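You operate a simulated robot arm through the tools that you are given. There is no shell and no other tool.

The job below is to be done with a simulated robot arm. You get a single attempt, and the scene is never put back.

Task
Dye the beaker of yellow water with one 10 ml dose, then rock it till even.
Fine: park the nozzle arm; speed 2; stop the mixer, the beaker stays on the plate. Set down upright: what you pick out. Where these are worked on the way, their far stop is far enough and under half their travel is too little: nozzle arm.
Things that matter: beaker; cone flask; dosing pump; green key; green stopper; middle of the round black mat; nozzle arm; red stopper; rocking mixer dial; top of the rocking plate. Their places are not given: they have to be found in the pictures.

The check looks at the end state, three seconds after you hand in, the way a careful person would. Anything else that was tipped, shoved, dropped, spilled or broken makes it a failure.

Robot
A 6-joint arm with a two-finger parallel gripper, fixed in place. Base frame: the origin is at the foot of the arm, x ahead of it, y to its left, z up; the work surface is at about z = 0. Readings come in mm, degrees, newtons and seconds.
With the tool pointing down near the work surface it reaches from about 240 to 580 mm from the base axis. Its first joint turns from -166.0 to 166.0 degrees. Payload 1.5 kg.
The TCP is the grasp point between the finger pads, 30 mm short of the fingertips. In the tool frame z runs along the fingers and y along their closing line. Largest opening 80 mm; finger width 17, thickness 12; the body of the gripper, 40 by 82 mm, starts 80 mm behind the TCP.
Orientation is that of the tool frame in the base frame, as a unit quaternion [x, y, z, w]. With the fingers straight down and closing along the base's y, the tool's x points along the base's -x, its y along +y and its z along -z.

Tools
- The arm moves only by the tool servo_tool. Its argument "targets" is a list of rows, each a list of 3 entries, a list of its own where there are three numbers: the shift along the tool's x, y, z in mm, then the turn, a rotation vector about the tool's x, y, z in degrees, then the closure, from 0 (fully open) to 1 (shut). In form: [[[dx, dy, dz], [wx, wy, wz], jaw], ...]. A call has 1 to 20 rows; each row shifts and turns the commanded pose from where the row before left it, along the tool's axes as they then stand. A row lasts 0.2 s, in which the tool goes at most 50 mm and 8.6 degrees; a call with a longer step from one row to the next is refused whole, and so is a gripper value outside its range. A pose out of reach is approached as far as the arm can. The call stops where the force on the tool passes 40 N (or 10 N more than at its start, if that is more) or the arm is blocked; 0.2 s more then pass. Each finger travels about 72 mm/s and halts on what it meets, pressing with about 31 N; the grip force reading is that of the motor and also rises with nothing between the fingers. The clock runs only during rows and for 0.2 s after the last one: add rows that do not move to give the fingers time. It gives the time, the measured TCP pose, the force on the tool (base axes), the opening and the grip force at its end, in the units of the frame above (readings bear some noise), with the torque about the TCP (base axes, N m) and any sound that the robot's microphone picked up.
- Cameras (640 x 400 px; columns grow to the right, rows downward): "scene" is fixed at [222.2, 652.9, 623.2]; the picture's right is [-0.96, -0.29, 0.00], its down [-0.20, 0.64, -0.74] and it looks along [0.22, -0.71, -0.67] (base axes); focal length 229 px, centre (320, 200). "wrist" rides on the gripper at [72, -7, -122] in the tool frame; the picture's right is [0.09, 1.00, 0.00], its down [-0.84, 0.08, -0.54] and it looks along [-0.54, 0.05, 0.84] (tool axes); focal length 238 px, centre (320, 200).
- grab_frame(camera): a new picture of that camera. The clock stands still meanwhile.
- measure_at(camera, pixels): for up to 12 pixels [column, row] of the newest picture of that camera ("zoom" is the newest enlarged one), the place [x, y, z] in the base frame of the surface seen there, good to about 2 mm. The clock stands still meanwhile.
- close_up(camera, box): a new picture of the part [left, top, right, bottom] of that camera's present view, enlarged. The clock stands still meanwhile.
- finish_job(): hands the job in; it is judged then, once.

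Open the gripper and draw the arm clear of the work before you hand the job in, unless the task says otherwise.

The tools are called by a JSON object that holds its "method" and its "body". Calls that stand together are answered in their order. servo_tool: Moves the arm, as the interface text tells. Its arguments: {"type":"object","properties":{"targets":{"type":"array","items":{"type":"array"}}},"required":["targets"]} The other tools are called the same way: grab_frame (camera) takes a picture; measure_at (camera, pixels) gives the place of the surface under pixels of a picture; close_up (camera, box) takes an enlarged picture of a part of a camera's view; finish_job () hands the job in.

At the start:

```text
clock: 0.0
ee_pos: [269.5, 180.4, 445.9]
tcp_rot: [0.0, 1.0, 0.001, 0.001]
contact_force: [0.4, -0.8, -0.4]
ft_torque: [-0.08, -0.03, -0.05]
opening: 80.1
gripper_force: 0.1
```

scene: 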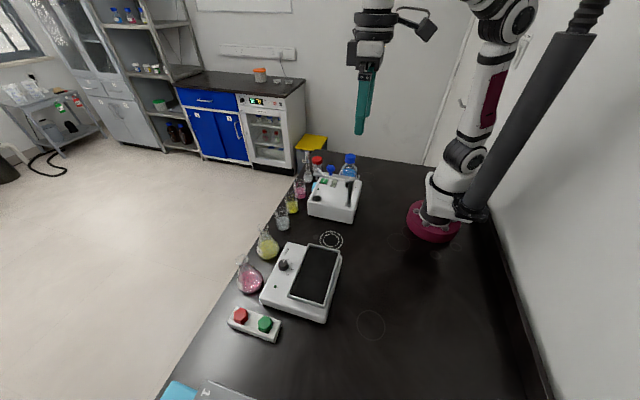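
wrist: 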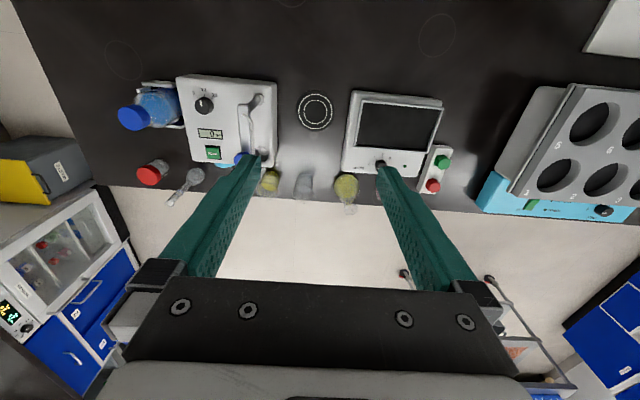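

The scene picture shows the dosing pump near (335,198), the rocking mixer near (305,275), stoppers at (255,320), and glassware along the table edge. I take enlarged pictures to read details.

{"method": "close_up", "body": {"camera": "scene", "box": [270, 140, 390, 215]}}

{"method": "close_up", "body": {"camera": "scene", "box": [220, 220, 380, 320]}}

{"method": "close_up", "body": {"camera": "wrist", "box": [100, 60, 340, 210]}}

{"method": "close_up", "body": {"camera": "wrist", "box": [280, 70, 480, 220]}}

```text
5.33 times, centred on (330, 178) of scene
```

zoom: 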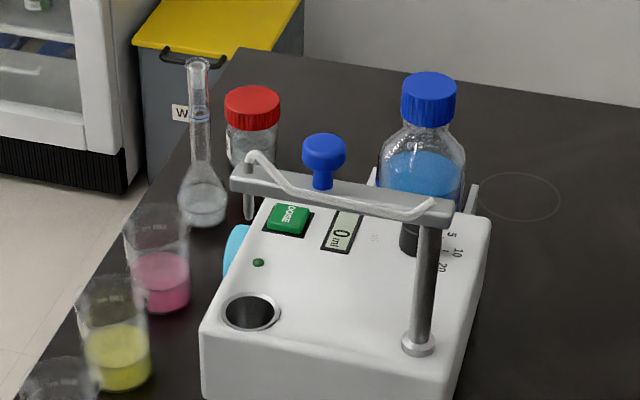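

```text
4.00 times, centred on (300, 270) of scene
```

zoom: 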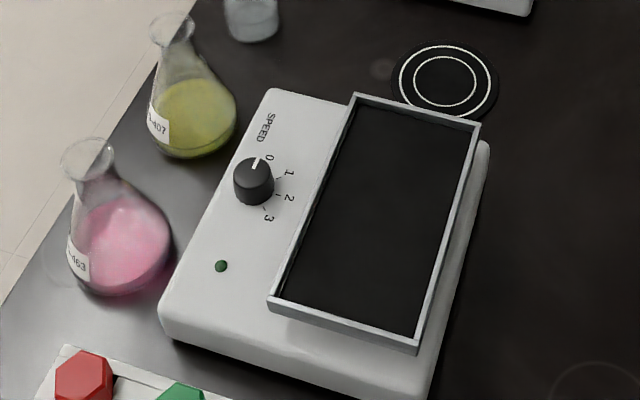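

```text
2.67 times, centred on (220, 135) of wrist
```

zoom: 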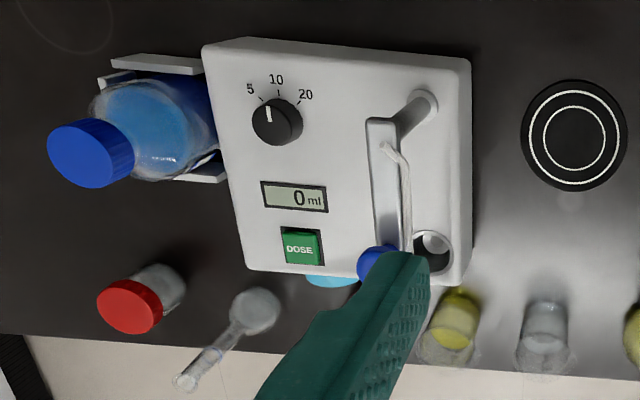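

```text
2.67 times, centred on (380, 145) of wrist
```

zoom: 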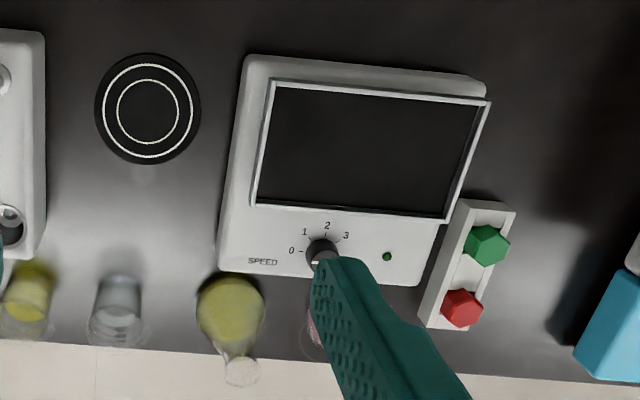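

The newest enlarged picture shows the mat at (150,110), rocking plate, dial at (322,250) and the stopper rack. I measure these points there, and several points on the scene picture.

{"method": "measure_at", "body": {"camera": "zoom", "pixels": [[148, 110], [102, 110], [200, 110], [148, 58], [148, 160], [270, 85], [485, 103], [254, 203], [443, 217], [366, 150], [322, 248], [487, 245]]}}

{"method": "measure_at", "body": {"camera": "scene", "pixels": [[293, 208], [291, 195], [299, 192], [281, 222], [268, 247], [249, 282], [284, 264], [331, 240], [315, 275], [317, 198], [330, 169], [241, 315]]}}

```text
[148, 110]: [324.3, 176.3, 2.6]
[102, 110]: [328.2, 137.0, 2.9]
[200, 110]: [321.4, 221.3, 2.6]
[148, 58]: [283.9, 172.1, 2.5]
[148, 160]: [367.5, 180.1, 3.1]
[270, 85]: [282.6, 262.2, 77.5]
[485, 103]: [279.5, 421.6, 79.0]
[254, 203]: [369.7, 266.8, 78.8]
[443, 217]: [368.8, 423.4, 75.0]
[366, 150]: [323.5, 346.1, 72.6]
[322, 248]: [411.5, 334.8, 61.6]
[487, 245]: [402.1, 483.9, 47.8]
```

```text
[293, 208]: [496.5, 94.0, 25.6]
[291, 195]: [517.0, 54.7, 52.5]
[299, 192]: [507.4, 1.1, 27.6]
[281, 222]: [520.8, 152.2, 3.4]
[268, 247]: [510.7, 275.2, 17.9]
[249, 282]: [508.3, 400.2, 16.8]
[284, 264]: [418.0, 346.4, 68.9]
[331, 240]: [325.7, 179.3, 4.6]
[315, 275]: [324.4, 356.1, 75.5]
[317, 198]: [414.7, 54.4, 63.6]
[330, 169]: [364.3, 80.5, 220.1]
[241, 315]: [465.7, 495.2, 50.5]
```

The knob of the nozzle arm reads about [364,80,220]. I enlarge the pump in the scene view again and measure its parts in the enlarged picture.

{"method": "close_up", "body": {"camera": "scene", "box": [290, 150, 370, 230]}}

```text
5.00 times, centred on (330, 190) of scene
```

zoom: 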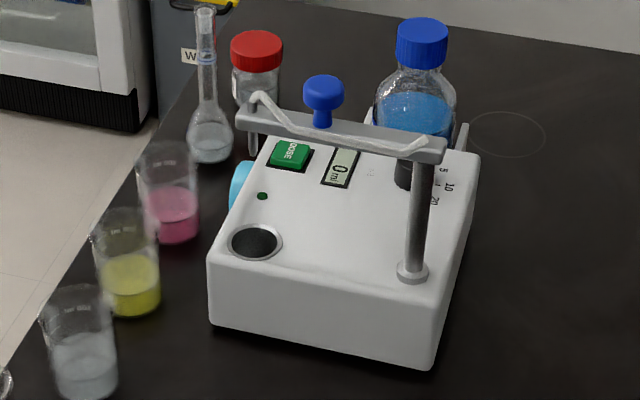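

The pump parts are clear: knob (323,90), arm end (250,120), nozzle (253,145), post (425,200), cup (254,242), green key (290,153). I measure them.

{"method": "measure_at", "body": {"camera": "zoom", "pixels": [[323, 82], [323, 103], [322, 118], [245, 118], [253, 150], [438, 150], [412, 272], [419, 210], [254, 242], [290, 153], [340, 167], [370, 240]]}}

{"method": "measure_at", "body": {"camera": "zoom", "pixels": [[128, 268], [132, 300], [125, 245], [135, 312], [172, 205], [172, 235], [85, 350], [85, 395], [262, 195], [215, 310], [430, 360], [480, 160]]}}

```text
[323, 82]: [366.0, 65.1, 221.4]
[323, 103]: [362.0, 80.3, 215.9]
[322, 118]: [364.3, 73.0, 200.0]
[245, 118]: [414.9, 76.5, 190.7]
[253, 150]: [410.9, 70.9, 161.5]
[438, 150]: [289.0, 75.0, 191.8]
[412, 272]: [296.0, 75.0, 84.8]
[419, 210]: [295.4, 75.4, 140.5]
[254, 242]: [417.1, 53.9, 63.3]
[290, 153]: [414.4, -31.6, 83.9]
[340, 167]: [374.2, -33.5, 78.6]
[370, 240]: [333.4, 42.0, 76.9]
```

```text
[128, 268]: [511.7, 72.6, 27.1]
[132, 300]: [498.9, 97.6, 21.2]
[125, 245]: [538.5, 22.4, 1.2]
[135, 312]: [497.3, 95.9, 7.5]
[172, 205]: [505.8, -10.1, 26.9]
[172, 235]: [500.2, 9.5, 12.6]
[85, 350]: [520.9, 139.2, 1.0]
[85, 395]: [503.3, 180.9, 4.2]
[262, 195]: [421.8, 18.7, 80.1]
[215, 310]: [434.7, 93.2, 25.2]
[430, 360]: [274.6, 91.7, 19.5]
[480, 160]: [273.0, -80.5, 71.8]
```

Nozzle (411,~68) hangs over the cup, so the arm is parked now, and the mat middle is about (325,178). I enlarge the pump dial in the wrist view around (204,104) to read its setting, and the mixer dial.

{"method": "close_up", "body": {"camera": "wrist", "box": [180, 85, 228, 115]}}

{"method": "close_up", "body": {"camera": "scene", "box": [264, 242, 312, 290]}}

```text
13.33 times, centred on (204, 100) of wrist
```

zoom: 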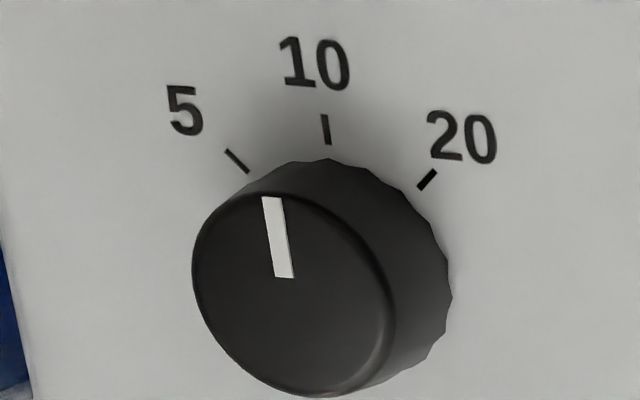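

```text
8.33 times, centred on (288, 266) of scene
```

zoom: 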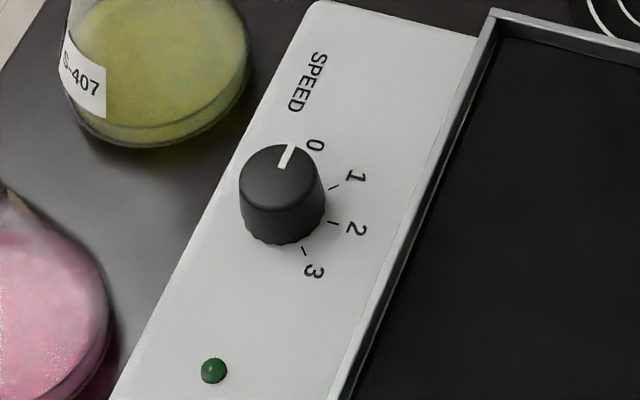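

The pump dial stands at 10 already and the mixer dial at 0. I turn the tool 90° about its axis (so the camera ends up on the +y side, away from the nozzle arm) and move above the yellow beaker to look.

{"method": "servo_tool", "body": {"targets": [[[0, 0, 0], [0, 0, 8.18], 0], [[0, 0, 0], [0, 0, 8.18], 0], [[0, 0, 0], [0, 0, 8.18], 0], [[0, 0, 0], [0, 0, 8.18], 0], [[0, 0, 0], [0, 0, 8.18], 0], [[0, 0, 0], [0, 0, 8.18], 0], [[0, 0, 0], [0, 0, 8.18], 0], [[0, 0, 0], [0, 0, 8.18], 0], [[0, 0, 0], [0, 0, 8.18], 0], [[0, 0, 0], [0, 0, 8.18], 0], [[0, 0, 0], [0, 0, 8.2], 0], [[0, 0, 0], [0, 0, 0], 0]]}}

```text
clock: 2.6
ee_pos: [269.6, 180.4, 446.6]
tcp_rot: [0.707, 0.707, 0.0, 0.0]
contact_force: [-1.3, -0.5, -0.4]
ft_torque: [-0.01, 0.0, 0.01]
opening: 80.0
gripper_force: 0.0
```

The tool now has x along base +y and y along base +x. I move over the yellow beaker at a safe height.

{"method": "servo_tool", "body": {"targets": [[[-14.3, 33, 20], [0, 0, 0], 0], [[-14.3, 33, 20], [0, 0, 0], 0], [[-14.3, 33, 20], [0, 0, 0], 0], [[-14.3, 33, 20], [0, 0, 0], 0], [[-14.3, 33, 20], [0, 0, 0], 0], [[-14.3, 33, 20], [0, 0, 0], 0], [[-14.3, 33, 20], [0, 0, 0], 0], [[0, 0, 0], [0, 0, 0], 0]]}}

{"method": "grab_frame", "body": {"camera": "wrist"}}

{"method": "grab_frame", "body": {"camera": "scene"}}

```text
clock: 4.4
ee_pos: [503.0, 81.1, 305.0]
tcp_rot: [0.707, 0.707, 0.001, -0.001]
contact_force: [-0.2, 1.8, 0.7]
ft_torque: [0.01, 0.0, 0.0]
opening: 80.3
gripper_force: 0.0
```

```text
taken
```

wrist: 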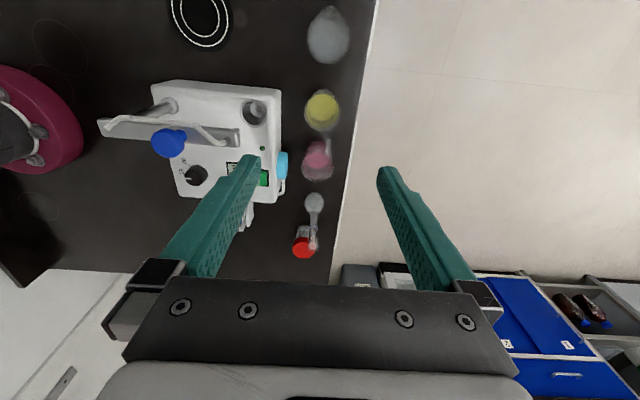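

```text
taken
```

scene: 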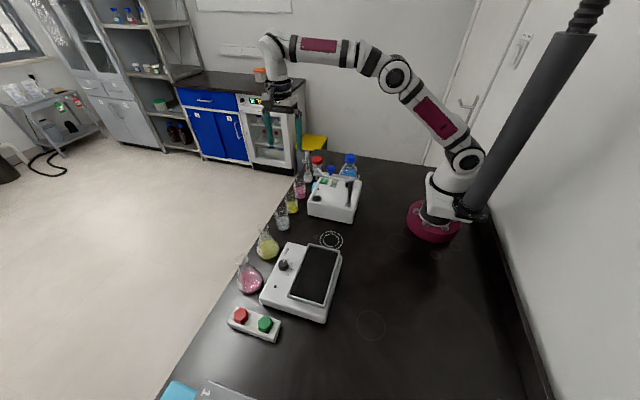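

The yellow beaker is at about (322,108) in the wrist view, almost under the tool. I enlarge it to find rim and base.

{"method": "close_up", "body": {"camera": "wrist", "box": [274, 70, 370, 130]}}

{"method": "close_up", "body": {"camera": "scene", "box": [272, 175, 312, 225]}}

```text
6.67 times, centred on (322, 100) of wrist
```

zoom: 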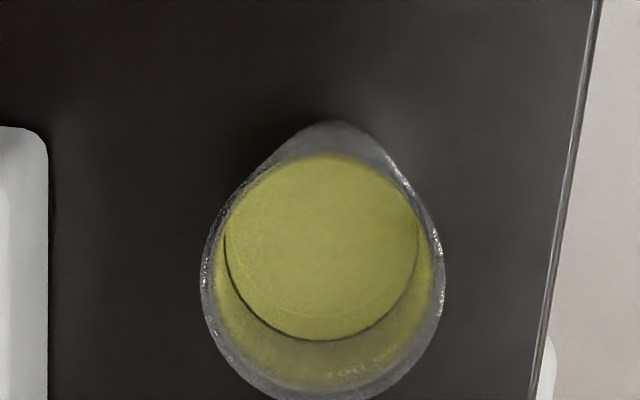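

```text
8.00 times, centred on (292, 200) of scene
```

zoom: 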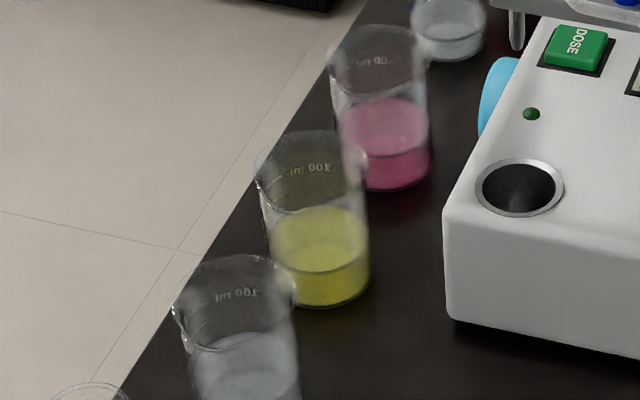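

The scene enlargement shows the yellow liquid between (270,245) and (370,275). I measure the liquid and base edges there.

{"method": "measure_at", "body": {"camera": "zoom", "pixels": [[322, 300], [276, 285], [365, 275], [318, 240], [275, 240], [365, 235], [318, 270], [305, 180], [262, 170], [358, 160], [318, 285], [255, 290]]}}

{"method": "close_up", "body": {"camera": "wrist", "box": [274, 80, 370, 140]}}

```text
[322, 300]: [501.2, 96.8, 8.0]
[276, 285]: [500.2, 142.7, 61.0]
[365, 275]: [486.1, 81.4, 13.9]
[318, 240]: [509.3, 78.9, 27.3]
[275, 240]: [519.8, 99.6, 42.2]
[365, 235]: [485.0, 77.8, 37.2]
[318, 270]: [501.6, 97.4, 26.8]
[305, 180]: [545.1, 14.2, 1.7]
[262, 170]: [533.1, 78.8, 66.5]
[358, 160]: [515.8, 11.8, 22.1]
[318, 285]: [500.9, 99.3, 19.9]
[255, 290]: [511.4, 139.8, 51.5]
```

```text
6.67 times, centred on (322, 110) of wrist
```

zoom: 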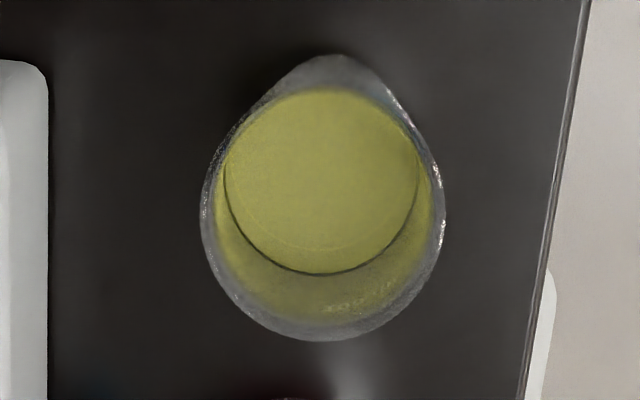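

In the wrist enlargement the liquid spans columns 215–435 and the rim 203–445. I measure these points to fix the beaker axis.

{"method": "measure_at", "body": {"camera": "zoom", "pixels": [[322, 180], [240, 180], [405, 180], [322, 110], [322, 260], [206, 220], [441, 220], [322, 335], [322, 300], [30, 200], [560, 200], [340, 60]]}}

```text
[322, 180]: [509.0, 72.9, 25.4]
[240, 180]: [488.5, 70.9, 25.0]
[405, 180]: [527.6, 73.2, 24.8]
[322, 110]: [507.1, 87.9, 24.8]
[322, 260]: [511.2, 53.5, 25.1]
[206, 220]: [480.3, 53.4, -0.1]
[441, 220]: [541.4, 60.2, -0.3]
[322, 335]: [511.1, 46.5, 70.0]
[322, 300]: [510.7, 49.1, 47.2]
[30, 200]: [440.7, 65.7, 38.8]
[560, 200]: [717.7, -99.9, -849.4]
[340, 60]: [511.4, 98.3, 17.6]
```

Liquid surface is at z≈25, far rim at (511,46.5,70), front wall at (511,98,18), so the beaker axis is about (509.5,73) with ~50 mm diameter and ~72 mm height. I descend to fingertips above the rim to check alignment.

{"method": "servo_tool", "body": {"targets": [[[-2, 1.6, 36], [0, 0, 0], 0], [[-2, 1.6, 36], [0, 0, 0], 0], [[-2, 1.6, 36], [0, 0, 0], 0], [[-2, 1.7, 36], [0, 0, 0], 0], [[0, 0, 36], [0, 0, 0], 0], [[0, 0, 0], [0, 0, 0], 0]]}}

{"method": "grab_frame", "body": {"camera": "wrist"}}

{"method": "grab_frame", "body": {"camera": "scene"}}

```text
clock: 5.8
ee_pos: [508.4, 74.1, 126.6]
tcp_rot: [0.708, 0.706, 0.0, -0.001]
contact_force: [0.1, -0.6, 0.4]
ft_torque: [-0.03, 0.0, 0.0]
opening: 79.9
gripper_force: 0.1
```

```text
taken
```

wrist: 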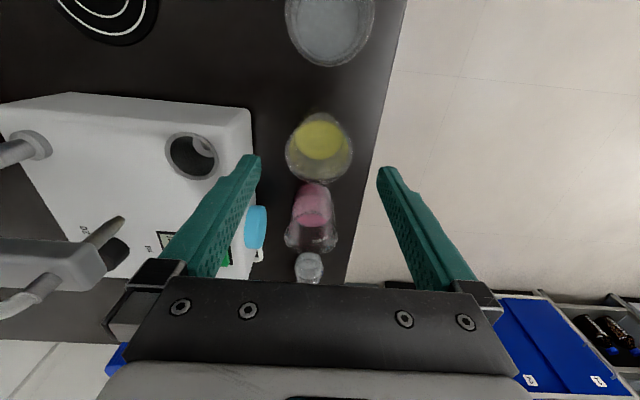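

```text
taken
```

scene: 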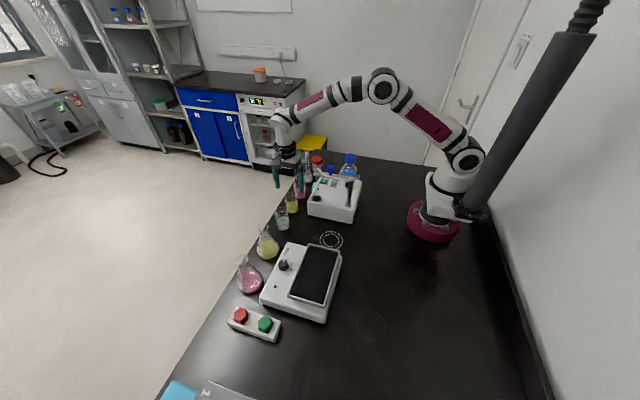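

The fingers at (255,165) and (385,170) straddle the beaker (centre column 320) evenly, and the forearm clears the nozzle arm. I lower to grasp height and close.

{"method": "servo_tool", "body": {"targets": [[[0, 0.5, 27], [0, 0, 0], 0], [[0, 0.5, 27], [0, 0, 0], 0], [[0, 0, 27], [0, 0, 0], 0], [[0, 0, 0], [0, 0, 0], 0]]}}

{"method": "grab_frame", "body": {"camera": "wrist"}}

```text
clock: 6.8
ee_pos: [509.6, 73.9, 43.3]
tcp_rot: [0.707, 0.707, 0.001, -0.001]
contact_force: [-0.1, -0.2, 0.0]
ft_torque: [0.02, 0.01, -0.01]
opening: 80.2
gripper_force: 0.1
```

```text
taken
```

wrist: 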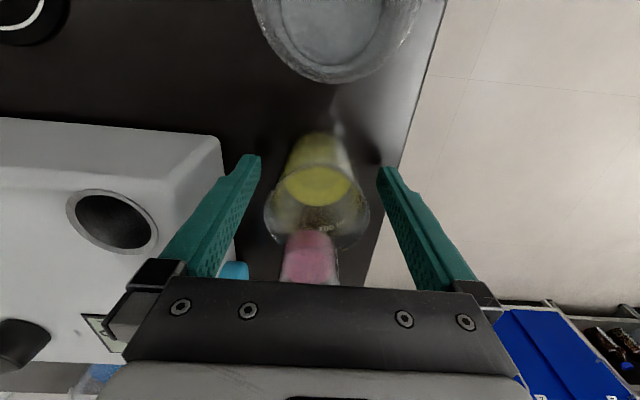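

The beaker sits between the fingers with the liquid at (318,185). I close the fingers on it.

{"method": "servo_tool", "body": {"targets": [[[0, 0, 0], [0, 0, 0], 0.2], [[0, 0, 0], [0, 0, 0], 0.35], [[0, 0, 0], [0, 0, 0], 0.6], [[0, 0, 0], [0, 0, 0], 0.6], [[0, 0, 0], [0, 0, 0], 0.6]]}}

{"method": "grab_frame", "body": {"camera": "wrist"}}

```text
clock: 8.0
ee_pos: [508.9, 74.5, 43.7]
tcp_rot: [0.707, 0.707, 0.0, 0.0]
contact_force: [-0.5, 0.3, -1.0]
ft_torque: [-0.03, 0.02, 0.03]
opening: 48.8
gripper_force: 30.8
```

```text
taken
```

wrist: 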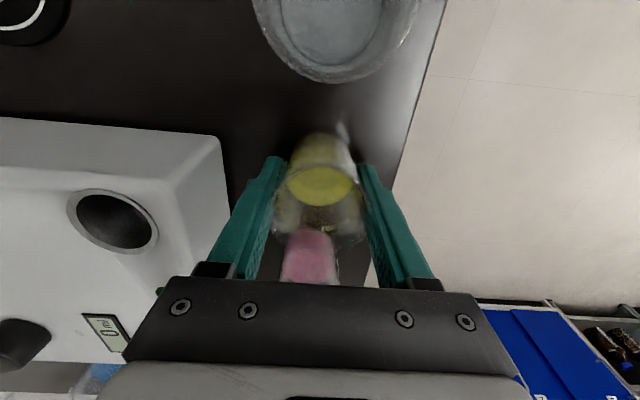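

The grip holds at 48.8 mm opening with 31 N. I lift the beaker gently, go +y first to clear the nozzle arm, then over toward the mat.

{"method": "servo_tool", "body": {"targets": [[[0, 0, -6], [0, 0, 0], 0.6], [[0, 0, -15], [0, 0, 0], 0.6], [[0, 0, -22], [0, 0, 0], 0.6], [[0, 0, -24], [0, 0, 0], 0.6], [[0, 0, -18], [0, 0, 0], 0.6], [[0, 0, -10], [0, 0, 0], 0.6], [[0, 0, 0], [0, 0, 0], 0.6]]}}

{"method": "grab_frame", "body": {"camera": "wrist"}}

{"method": "grab_frame", "body": {"camera": "scene"}}

```text
clock: 9.6
ee_pos: [507.9, 74.1, 141.4]
tcp_rot: [0.707, 0.707, 0.0, -0.001]
contact_force: [-0.1, -1.0, -0.9]
ft_torque: [0.02, -0.02, 0.0]
opening: 49.0
gripper_force: 31.2
```

```text
taken
```

wrist: 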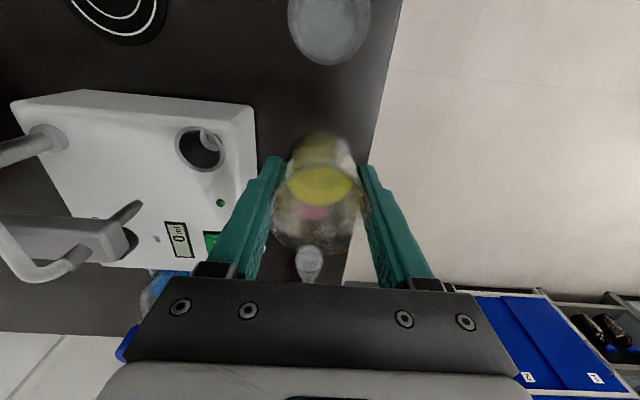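

```text
taken
```

scene: 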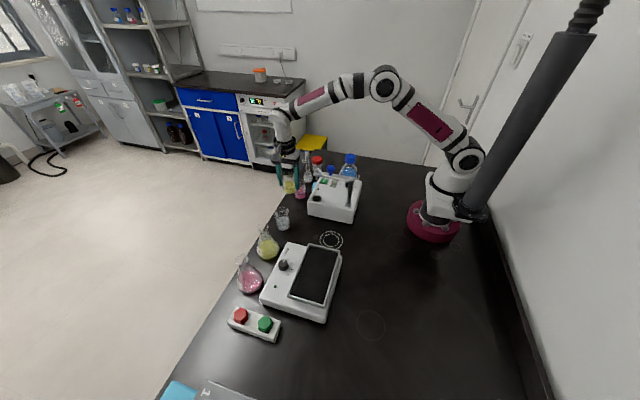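

The beaker came up with the tool (liquid level seen at (320,183)). Now I carry it +y, then across toward the mat.

{"method": "servo_tool", "body": {"targets": [[[6, -2, 0], [0, 0, 0], 0.6], [[14, -5, 0], [0, 0, 0], 0.6], [[20, -6, 0], [0, 0, 0], 0.6], [[16, -8, 0], [0, 0, 0], 0.6], [[9, -12, 0], [0, 0, 0], 0.6], [[6, -18, 0], [0, 0, 0], 0.6], [[6, -22, 0], [0, 0, 0], 0.6], [[6, -22, 0], [0, 0, 0], 0.6], [[5, -22, 0], [0, 0, 0], 0.6], [[5, -20, 0], [0, 0, 0], 0.6], [[4, -18, 0], [0, 0, 0], 0.6], [[4, -13, 0], [0, 0, 0], 0.6], [[3, -9, 0], [0, 0, 0], 0.6], [[0, -5, 0], [0, 0, 0], 0.6], [[0, 0, 0], [0, 0, 0], 0.6], [[0, 0, 0], [0, 0, 0], 0.6]]}}

{"method": "grab_frame", "body": {"camera": "wrist"}}

{"method": "grab_frame", "body": {"camera": "scene"}}

```text
clock: 13.0
ee_pos: [328.2, 178.1, 139.3]
tcp_rot: [0.708, 0.707, 0.0, -0.001]
contact_force: [-0.3, 0.0, -1.3]
ft_torque: [-0.02, -0.02, 0.02]
opening: 48.7
gripper_force: 31.3
```

```text
taken
```

wrist: 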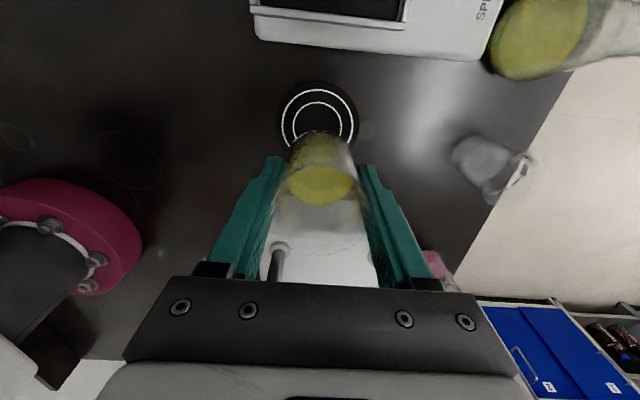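

```text
taken
```

scene: 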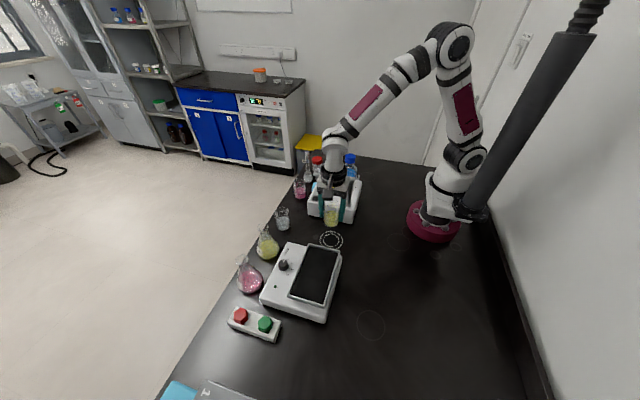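

Beaker is near the mat: the mat's rings show around (318,118). I measure mat edge points here to refine its middle.

{"method": "close_up", "body": {"camera": "wrist", "box": [270, 70, 366, 130]}}

```text
6.67 times, centred on (318, 100) of wrist
```

zoom: 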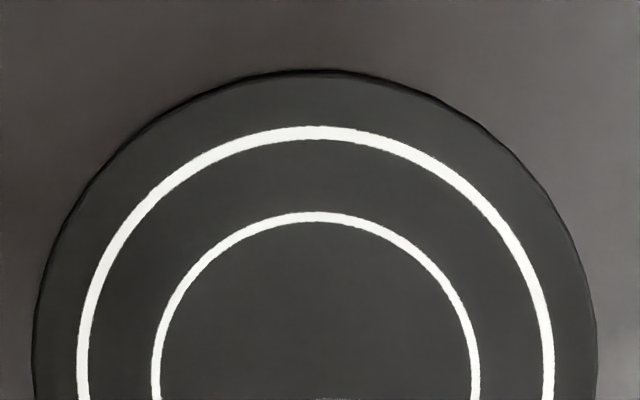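

The outer ring shows left (85,360), right (548,360), top (316,133); the inner ring left (157,370), right (475,370), top (316,217). I measure them.

{"method": "measure_at", "body": {"camera": "zoom", "pixels": [[85, 360], [548, 360], [316, 133], [157, 370], [475, 370], [316, 217], [150, 188], [485, 200], [203, 269], [430, 269], [316, 390], [316, 300]]}}

```text
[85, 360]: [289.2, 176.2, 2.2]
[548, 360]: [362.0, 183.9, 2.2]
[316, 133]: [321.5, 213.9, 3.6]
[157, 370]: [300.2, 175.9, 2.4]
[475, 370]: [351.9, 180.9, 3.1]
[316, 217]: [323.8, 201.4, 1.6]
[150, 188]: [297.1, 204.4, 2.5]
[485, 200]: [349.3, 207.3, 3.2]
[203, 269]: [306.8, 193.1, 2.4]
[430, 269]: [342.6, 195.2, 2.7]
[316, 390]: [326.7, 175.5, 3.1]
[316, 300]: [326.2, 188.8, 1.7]
```

The mat middle works out at about (325.3,178.5); the tool is at (328,178). I shift slightly and lower the beaker to just above the mat.

{"method": "servo_tool", "body": {"targets": [[[0.7, -2.7, 8], [0, 0, 0], 0.6], [[0, 0, 16], [0, 0, 0], 0.6], [[0, 0, 20], [0, 0, 0], 0.6], [[0, 0, 20], [0, 0, 0], 0.6], [[0, 0, 15], [0, 0, 0], 0.6], [[0, 0, 8], [0, 0, 0], 0.6], [[0, 0, 3], [0, 0, 0], 0.6], [[0, 0, 0], [0, 0, 0], 0.6], [[0, 0, 0], [0, 0, 0], 0.6]]}}

{"method": "grab_frame", "body": {"camera": "wrist"}}

{"method": "close_up", "body": {"camera": "scene", "box": [290, 190, 370, 260]}}

```text
clock: 15.0
ee_pos: [323.7, 177.9, 51.0]
tcp_rot: [0.707, 0.707, 0.001, 0.0]
contact_force: [0.4, 1.2, 0.0]
ft_torque: [0.01, -0.02, 0.01]
opening: 48.8
gripper_force: 31.3
```

```text
taken
```

wrist: 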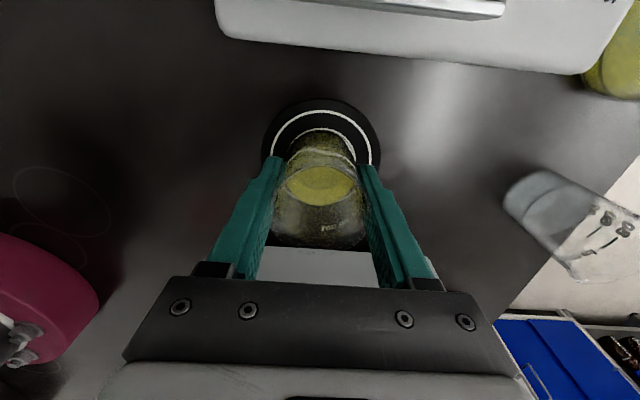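

```text
5.71 times, centred on (330, 225) of scene
```

zoom: 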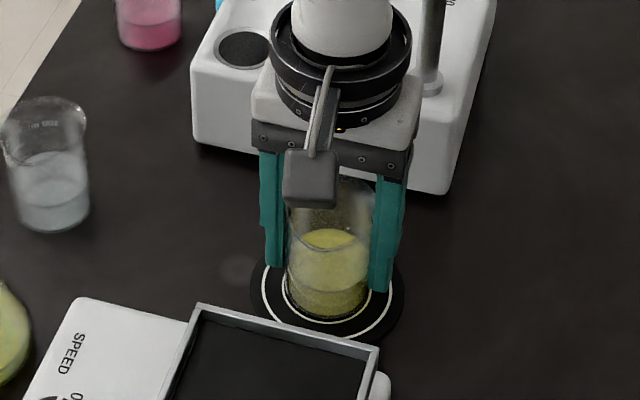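

The beaker hovers a few mm over the mat and lies within the inner ring. I lower it slowly in small steps to touch.

{"method": "servo_tool", "body": {"targets": [[[0.5, 1, 1], [0, 0, 0], 0.6], [[0, 0, 1], [0, 0, 0], 0.6], [[0, 0, 1], [0, 0, 0], 0.6], [[0, 0, 0.5], [0, 0, 0], 0.6], [[0, 0, 0], [0, 0, 0], 0.6]]}}

```text
clock: 16.2
ee_pos: [324.9, 179.2, 46.8]
tcp_rot: [0.707, 0.707, 0.003, -0.001]
contact_force: [-0.1, 5.5, 5.5]
ft_torque: [0.21, 0.05, -0.07]
opening: 48.8
gripper_force: 31.4
```

A contact force of ~5.5 N says the beaker stands on the mat. I open the fingers.

{"method": "servo_tool", "body": {"targets": [[[0, 0, 0], [0, 0, 0], 0.35], [[0, 0, 0], [0, 0, 0], 0.2], [[0, 0, 0], [0, 0, 0], 0], [[0, 0, 0], [0, 0, 0], 0]]}}

{"method": "grab_frame", "body": {"camera": "wrist"}}

{"method": "close_up", "body": {"camera": "scene", "box": [290, 190, 370, 260]}}

```text
clock: 17.2
ee_pos: [324.6, 177.6, 45.8]
tcp_rot: [0.707, 0.707, 0.001, -0.001]
contact_force: [0.1, 0.0, -0.3]
ft_torque: [0.0, 0.0, 0.0]
opening: 80.0
gripper_force: 0.0
```

```text
taken
```

wrist: 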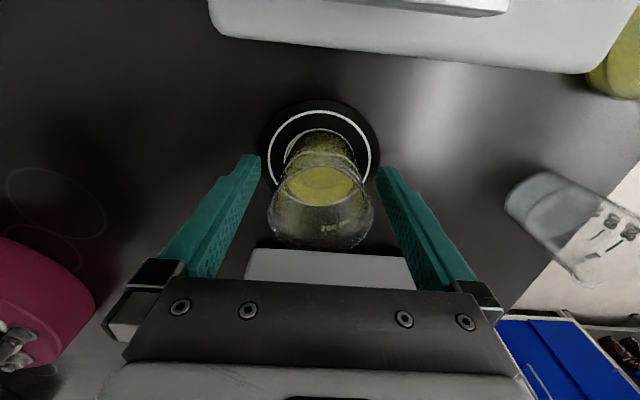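

```text
5.71 times, centred on (330, 225) of scene
```

zoom: 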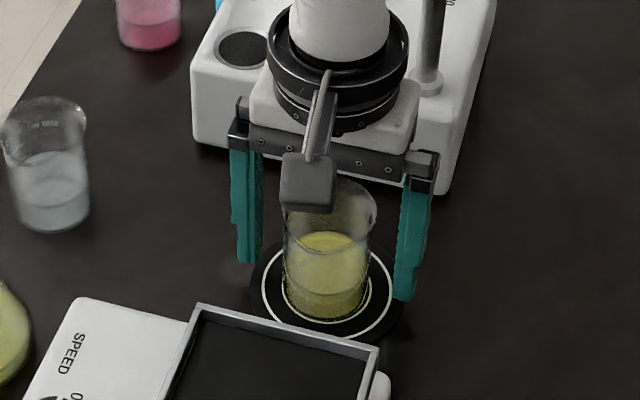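

The beaker stands in the inner ring, upright. I raise the open fingers straight up well above it.

{"method": "servo_tool", "body": {"targets": [[[0, 0, -10], [0, 0, 0], 0], [[0, 0, -25], [0, 0, 0], 0], [[0, 0, -35], [0, 0, 0], 0], [[0, 0, -40], [0, 0, 0], 0], [[0, 0, -45], [0, 0, 0], 0], [[0, 0, -45], [0, 0, 0], 0], [[0, 0, -45], [0, 0, 0], 0], [[0, 0, -45], [0, 0, 0], 0], [[0, 0, 0], [0, 0, -8.18], 0], [[0, 0, 0], [0, 0, -8.18], 0], [[0, 0, 0], [0, 0, -8.18], 0], [[0, 0, 0], [0, 0, -8.18], 0], [[0, 0, 0], [0, 0, -8.18], 0], [[0, 0, 0], [0, 0, -8.18], 0], [[0, 0, 0], [0, 0, -8.18], 0], [[0, 0, 0], [0, 0, -8.18], 0], [[0, 0, 0], [0, 0, -8.18], 0], [[0, 0, 0], [0, 0, -8.18], 0], [[0, 0, 0], [0, 0, -8.2], 0], [[0, 0, 0], [0, 0, 0], 0]]}}

{"method": "grab_frame", "body": {"camera": "wrist"}}

{"method": "grab_frame", "body": {"camera": "scene"}}

```text
clock: 21.4
ee_pos: [324.6, 177.8, 335.1]
tcp_rot: [-0.001, 1.0, 0.001, -0.001]
contact_force: [0.2, -0.6, -0.5]
ft_torque: [-0.01, 0.03, -0.01]
opening: 79.9
gripper_force: 0.0
```

```text
taken
```

wrist: 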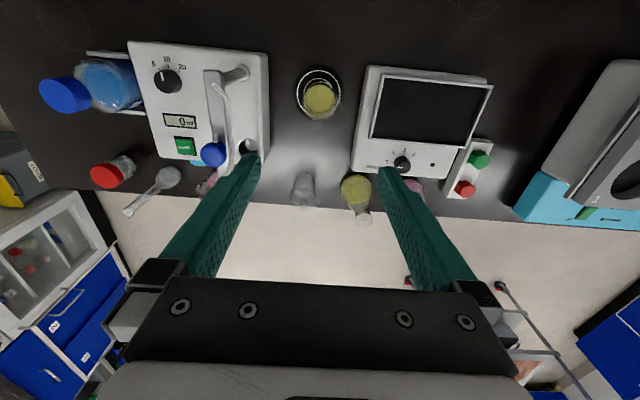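

```text
taken
```

scene: 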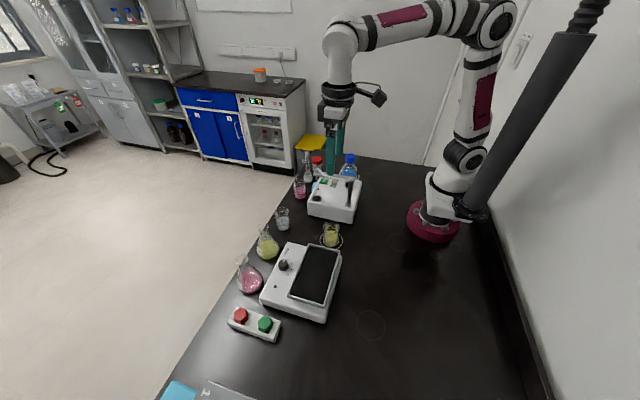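

Now the pump, nozzle arm, and beaker on the mat (320,97) are visible from above. I enlarge the pump in the wrist view to measure arm, knob, key and display.

{"method": "close_up", "body": {"camera": "wrist", "box": [128, 40, 288, 200]}}

```text
2.50 times, centred on (208, 120) of wrist
```

zoom: 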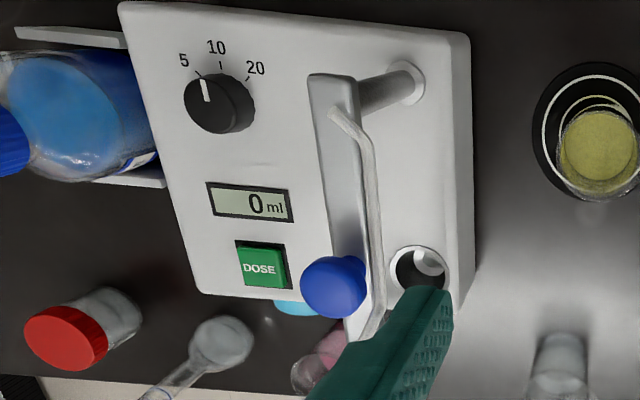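

Knob is at (333,286), arm beam around (338,150), post (405,80), key (262,265). I measure these.

{"method": "measure_at", "body": {"camera": "zoom", "pixels": [[333, 280], [305, 285], [361, 285], [325, 150], [348, 150], [318, 90], [345, 85], [405, 82], [262, 265], [268, 250], [255, 205], [420, 268]]}}

{"method": "measure_at", "body": {"camera": "zoom", "pixels": [[318, 230], [352, 230], [340, 255], [362, 300], [350, 330], [380, 310], [595, 140], [575, 150], [615, 150], [595, 175], [362, 150], [440, 60]]}}

```text
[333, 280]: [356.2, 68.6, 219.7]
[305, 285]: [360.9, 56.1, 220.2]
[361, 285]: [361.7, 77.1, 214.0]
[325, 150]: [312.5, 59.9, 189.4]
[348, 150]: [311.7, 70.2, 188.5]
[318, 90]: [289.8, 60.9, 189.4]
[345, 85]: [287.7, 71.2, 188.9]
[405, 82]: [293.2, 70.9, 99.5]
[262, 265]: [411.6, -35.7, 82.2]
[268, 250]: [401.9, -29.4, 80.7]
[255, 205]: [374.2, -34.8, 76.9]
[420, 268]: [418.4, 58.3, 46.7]
```

```text
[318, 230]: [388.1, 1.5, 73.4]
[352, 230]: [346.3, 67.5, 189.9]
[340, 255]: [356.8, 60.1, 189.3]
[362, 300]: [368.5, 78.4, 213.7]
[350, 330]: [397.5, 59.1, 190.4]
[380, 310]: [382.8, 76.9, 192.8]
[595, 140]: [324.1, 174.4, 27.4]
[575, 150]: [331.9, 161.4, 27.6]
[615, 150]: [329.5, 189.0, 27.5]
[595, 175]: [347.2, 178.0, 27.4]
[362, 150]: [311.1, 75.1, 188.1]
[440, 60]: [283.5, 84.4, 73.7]
```

Beam top is at z≈189.5 and the knob head at z≈205–221 near (365,67). I zoom in on the knob and the beaker for better centres.

{"method": "close_up", "body": {"camera": "wrist", "box": [180, 130, 244, 180]}}

```text
8.00 times, centred on (212, 155) of wrist
```

zoom: 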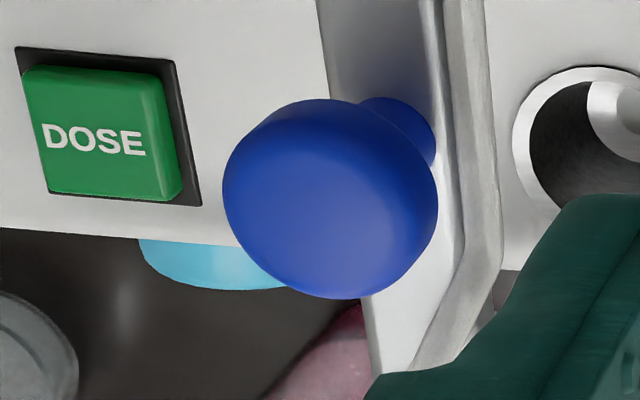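

The knob's top face spans columns 225–420 and rows 105–298 here. I measure its edges, its stem and the key.

{"method": "measure_at", "body": {"camera": "zoom", "pixels": [[232, 200], [405, 215], [315, 115], [325, 285], [320, 200], [425, 200], [425, 130], [340, 50], [90, 130], [45, 80], [150, 190], [480, 150]]}}

{"method": "close_up", "body": {"camera": "wrist", "box": [288, 60, 352, 130]}}

```text
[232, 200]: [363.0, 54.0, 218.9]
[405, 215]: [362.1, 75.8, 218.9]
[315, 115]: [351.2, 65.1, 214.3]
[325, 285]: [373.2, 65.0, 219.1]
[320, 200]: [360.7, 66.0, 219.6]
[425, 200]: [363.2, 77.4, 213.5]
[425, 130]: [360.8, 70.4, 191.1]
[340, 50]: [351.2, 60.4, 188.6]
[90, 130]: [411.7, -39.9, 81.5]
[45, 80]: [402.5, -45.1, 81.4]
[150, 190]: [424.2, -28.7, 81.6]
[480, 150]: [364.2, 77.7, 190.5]
```

```text
5.71 times, centred on (320, 95) of wrist
```

zoom: 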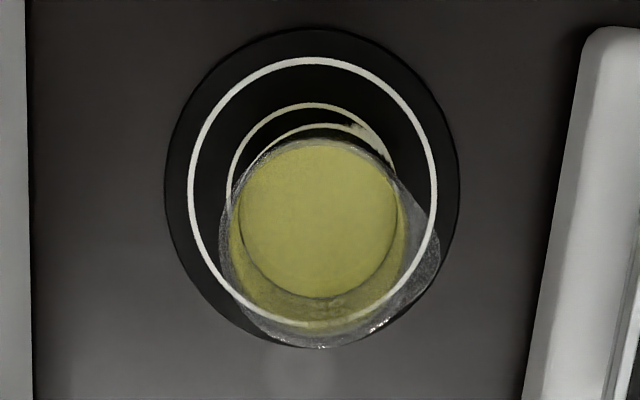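

Knob top centre is about (362.5,65.5,219), ~24 mm wide. I measure the liquid outline of the beaker on the mat.

{"method": "measure_at", "body": {"camera": "zoom", "pixels": [[318, 218], [245, 218], [392, 218], [318, 148], [318, 290], [165, 190], [458, 190], [312, 30], [189, 190], [438, 190], [316, 62], [316, 326]]}}

```text
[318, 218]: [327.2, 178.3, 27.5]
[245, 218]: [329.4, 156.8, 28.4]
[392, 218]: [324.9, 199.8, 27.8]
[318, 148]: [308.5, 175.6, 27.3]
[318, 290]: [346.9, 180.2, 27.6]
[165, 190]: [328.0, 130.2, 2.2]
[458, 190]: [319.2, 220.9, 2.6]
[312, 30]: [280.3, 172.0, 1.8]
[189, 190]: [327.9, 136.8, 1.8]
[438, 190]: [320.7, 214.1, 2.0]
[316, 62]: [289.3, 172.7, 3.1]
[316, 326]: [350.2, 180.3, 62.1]
```

The beaker is centred on the mat within ~2 mm. I move over the knob at (362.5,65.5) with the fingers closing along y, still high.

{"method": "servo_tool", "body": {"targets": [[[-9.5, -28, 0], [0, 0, 0], 0], [[-9.5, -28, 0], [0, 0, 0], 0], [[-9.5, -28, 0], [0, 0, 0], 0], [[-9.5, -28, 0], [0, 0, 0], 0], [[0, 0, 30], [0, 0, 0], 0], [[0, 0, 25], [0, 0, 0], 0], [[0, 0, 0], [0, 0, 0], 0]]}}

{"method": "grab_frame", "body": {"camera": "wrist"}}

{"method": "close_up", "body": {"camera": "scene", "box": [280, 120, 400, 220]}}

```text
clock: 23.0
ee_pos: [362.5, 64.6, 281.1]
tcp_rot: [0.001, 1.0, 0.001, 0.0]
contact_force: [-0.6, 0.5, -0.3]
ft_torque: [0.02, -0.02, 0.03]
opening: 80.1
gripper_force: 0.0
```

```text
taken
```

wrist: 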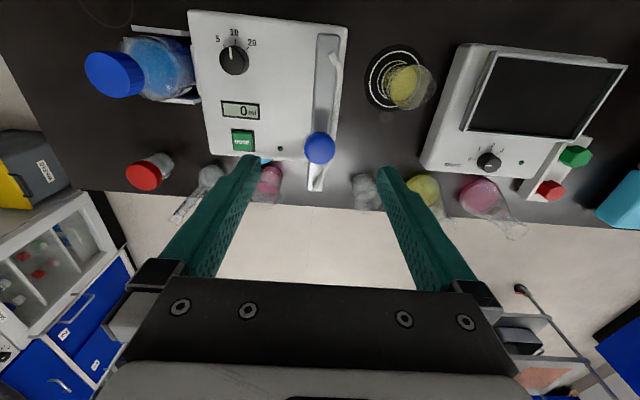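

```text
4.00 times, centred on (340, 170) of scene
```

zoom: 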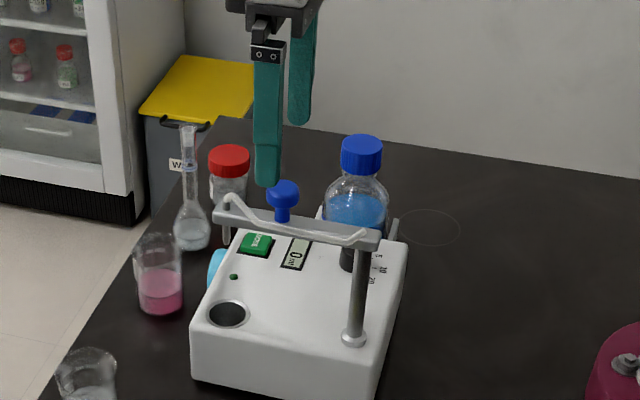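

The knob (320,148) lies midway between the fingers. I lower so the fingertips straddle the knob head above the beam, then narrow the opening to about 30 mm.

{"method": "servo_tool", "body": {"targets": [[[0, 0.5, 20], [0, 0, 0], 0], [[0, 0, 18], [0, 0, 0], 0], [[0, 0, 9], [0, 0, 0], 0], [[0, 0, 0], [0, 0, 0], 0]]}}

{"method": "close_up", "body": {"camera": "scene", "box": [280, 120, 400, 220]}}

{"method": "grab_frame", "body": {"camera": "wrist"}}

```text
clock: 24.0
ee_pos: [363.3, 67.4, 233.5]
tcp_rot: [0.0, 1.0, 0.001, 0.0]
contact_force: [-0.4, 0.5, -0.9]
ft_torque: [0.01, 0.03, 0.0]
opening: 80.2
gripper_force: 0.0
```

```text
4.00 times, centred on (340, 170) of scene
```

zoom: 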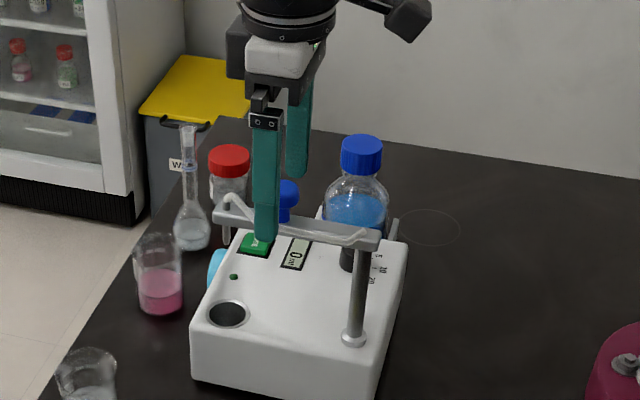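

```text
taken
```

wrist: 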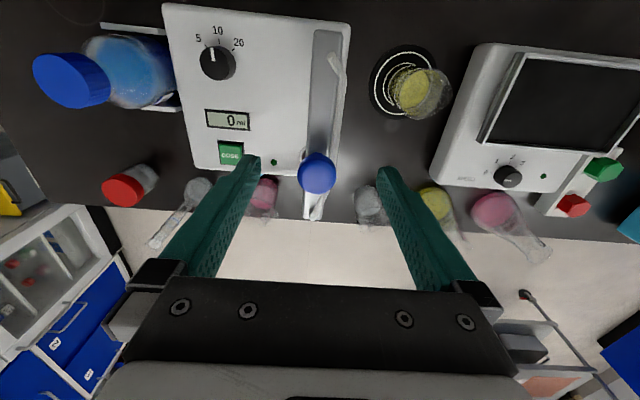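

The knob is at (316,172), about 1.5 mm to −y of the middle. I correct and narrow the fingers around it.

{"method": "servo_tool", "body": {"targets": [[[0, -1.5, 0], [0, 0, 0], 0.2], [[0, 0, 0], [0, 0, 0], 0.4], [[0, 0, 0], [0, 0, 0], 0.55], [[0, 0, 0], [0, 0, 0], 0.63], [[0, 0, 0], [0, 0, 0], 0.63]]}}

{"method": "grab_frame", "body": {"camera": "wrist"}}

{"method": "close_up", "body": {"camera": "scene", "box": [300, 140, 370, 200]}}

```text
clock: 25.2
ee_pos: [362.1, 64.5, 234.0]
tcp_rot: [0.0, 1.0, 0.001, -0.001]
contact_force: [-0.1, -0.1, 0.1]
ft_torque: [-0.02, 0.03, 0.04]
opening: 29.5
gripper_force: 0.0
```

```text
taken
```

wrist: 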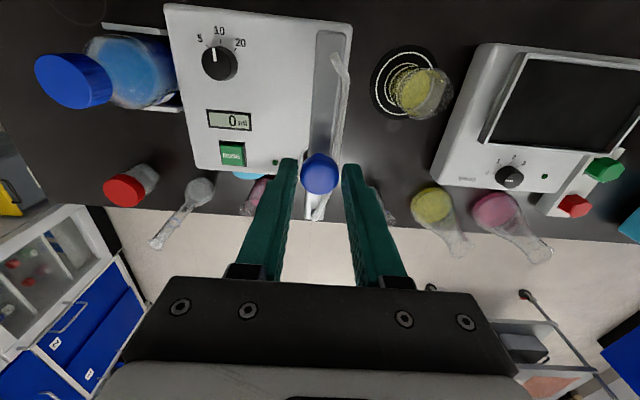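

```text
6.67 times, centred on (335, 170) of scene
```

zoom: 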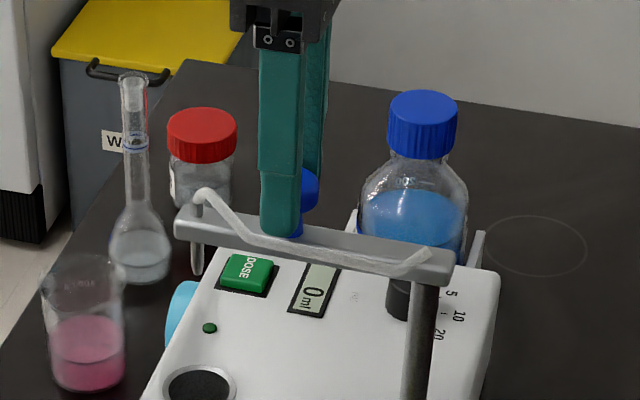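

The fingers cage the knob at (318,173) with 29.5 mm opening. I begin swinging it on an arc about the post (293,66), turning the tool along, and check after 18°.

{"method": "servo_tool", "body": {"targets": [[[0.38, 7.27, 0], [0, 0, -6], 0.63], [[0.38, 7.27, 0], [0, 0, -6], 0.63], [[0.38, 7.27, 0], [0, 0, -6], 0.63], [[0, 0, 0], [0, 0, 0], 0.63]]}}

{"method": "grab_frame", "body": {"camera": "wrist"}}

{"method": "close_up", "body": {"camera": "scene", "box": [300, 140, 370, 200]}}

```text
clock: 26.2
ee_pos: [358.8, 87.9, 232.8]
tcp_rot: [-0.157, 0.988, 0.0, -0.001]
contact_force: [0.0, -0.2, -0.5]
ft_torque: [0.0, -0.02, -0.01]
opening: 29.8
gripper_force: 0.6
```

```text
taken
```

wrist: 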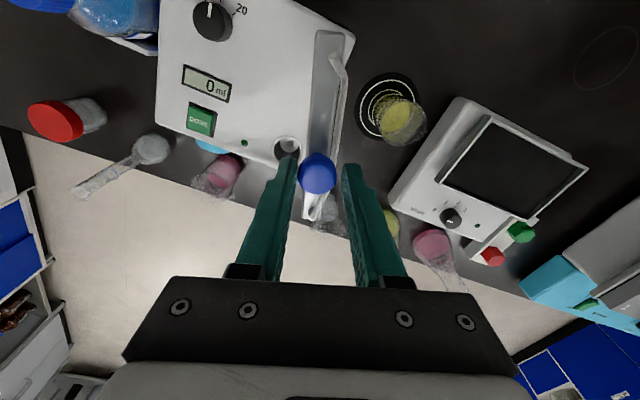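

```text
6.67 times, centred on (335, 170) of scene
```

zoom: 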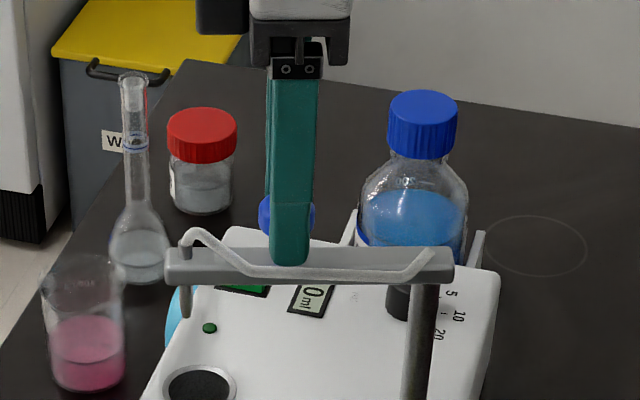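

The arm swings along (knob stays between the fingers at (317,172), pose as expected). I continue the arc to about 66°.

{"method": "servo_tool", "body": {"targets": [[[0.38, 7.27, 0], [0, 0, -6], 0.63], [[0.38, 7.27, 0], [0, 0, -6], 0.63], [[0.38, 7.27, 0], [0, 0, -6], 0.63], [[0.38, 7.27, 0], [0, 0, -6], 0.63], [[0.38, 7.27, 0], [0, 0, -6], 0.63], [[0.38, 7.27, 0], [0, 0, -6], 0.63], [[0.38, 7.27, 0], [0, 0, -6], 0.63], [[0.38, 7.27, 0], [0, 0, -6], 0.63], [[0, 0, 0], [0, 0, 0], 0.63]]}}

{"method": "grab_frame", "body": {"camera": "wrist"}}

{"method": "close_up", "body": {"camera": "scene", "box": [290, 150, 380, 250]}}

```text
clock: 28.2
ee_pos: [321.7, 129.8, 233.9]
tcp_rot: [-0.545, 0.838, 0.001, 0.0]
contact_force: [-0.4, 0.3, 0.4]
ft_torque: [-0.03, 0.0, -0.02]
opening: 29.6
gripper_force: 0.0
```

```text
taken
```

wrist: 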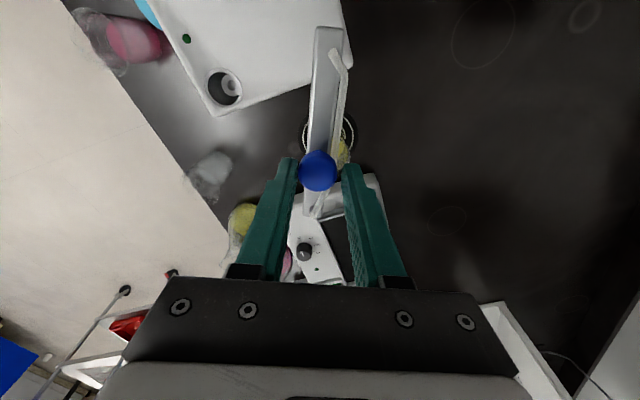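

```text
4.00 times, centred on (335, 200) of scene
```

zoom: 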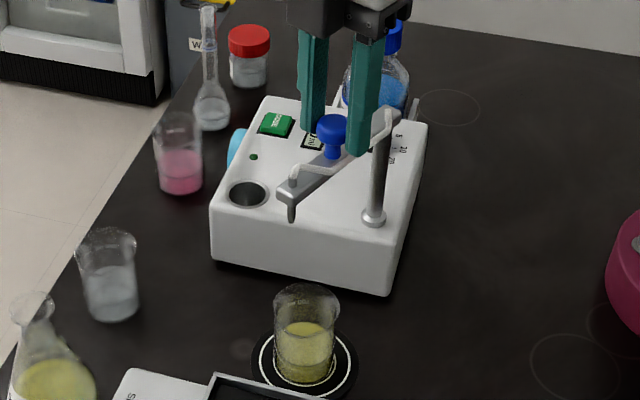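

The nozzle (291,215 in the enlargement) now approaches the beaker; arm at ~64°. I continue in 3° steps and watch the force for the stop.

{"method": "servo_tool", "body": {"targets": [[[0.1, 3.64, 0], [0, 0, -3], 0.63], [[0.1, 3.64, 0], [0, 0, -3], 0.63], [[0.1, 3.64, 0], [0, 0, -3], 0.63], [[0, 0, 0], [0, 0, 0], 0.63]]}}

{"method": "grab_frame", "body": {"camera": "wrist"}}

{"method": "close_up", "body": {"camera": "scene", "box": [290, 150, 380, 250]}}

```text
clock: 29.2
ee_pos: [312.7, 132.5, 234.6]
tcp_rot: [-0.608, 0.794, 0.0, 0.0]
contact_force: [0.6, -0.1, -0.2]
ft_torque: [0.01, 0.03, 0.01]
opening: 29.7
gripper_force: 0.1
```

```text
taken
```

wrist: 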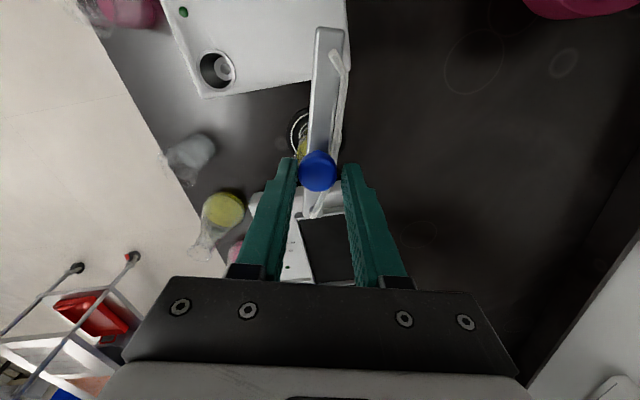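

```text
4.00 times, centred on (335, 200) of scene
```

zoom: 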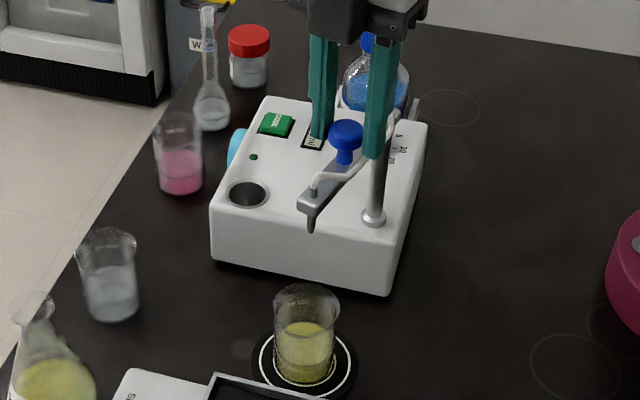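

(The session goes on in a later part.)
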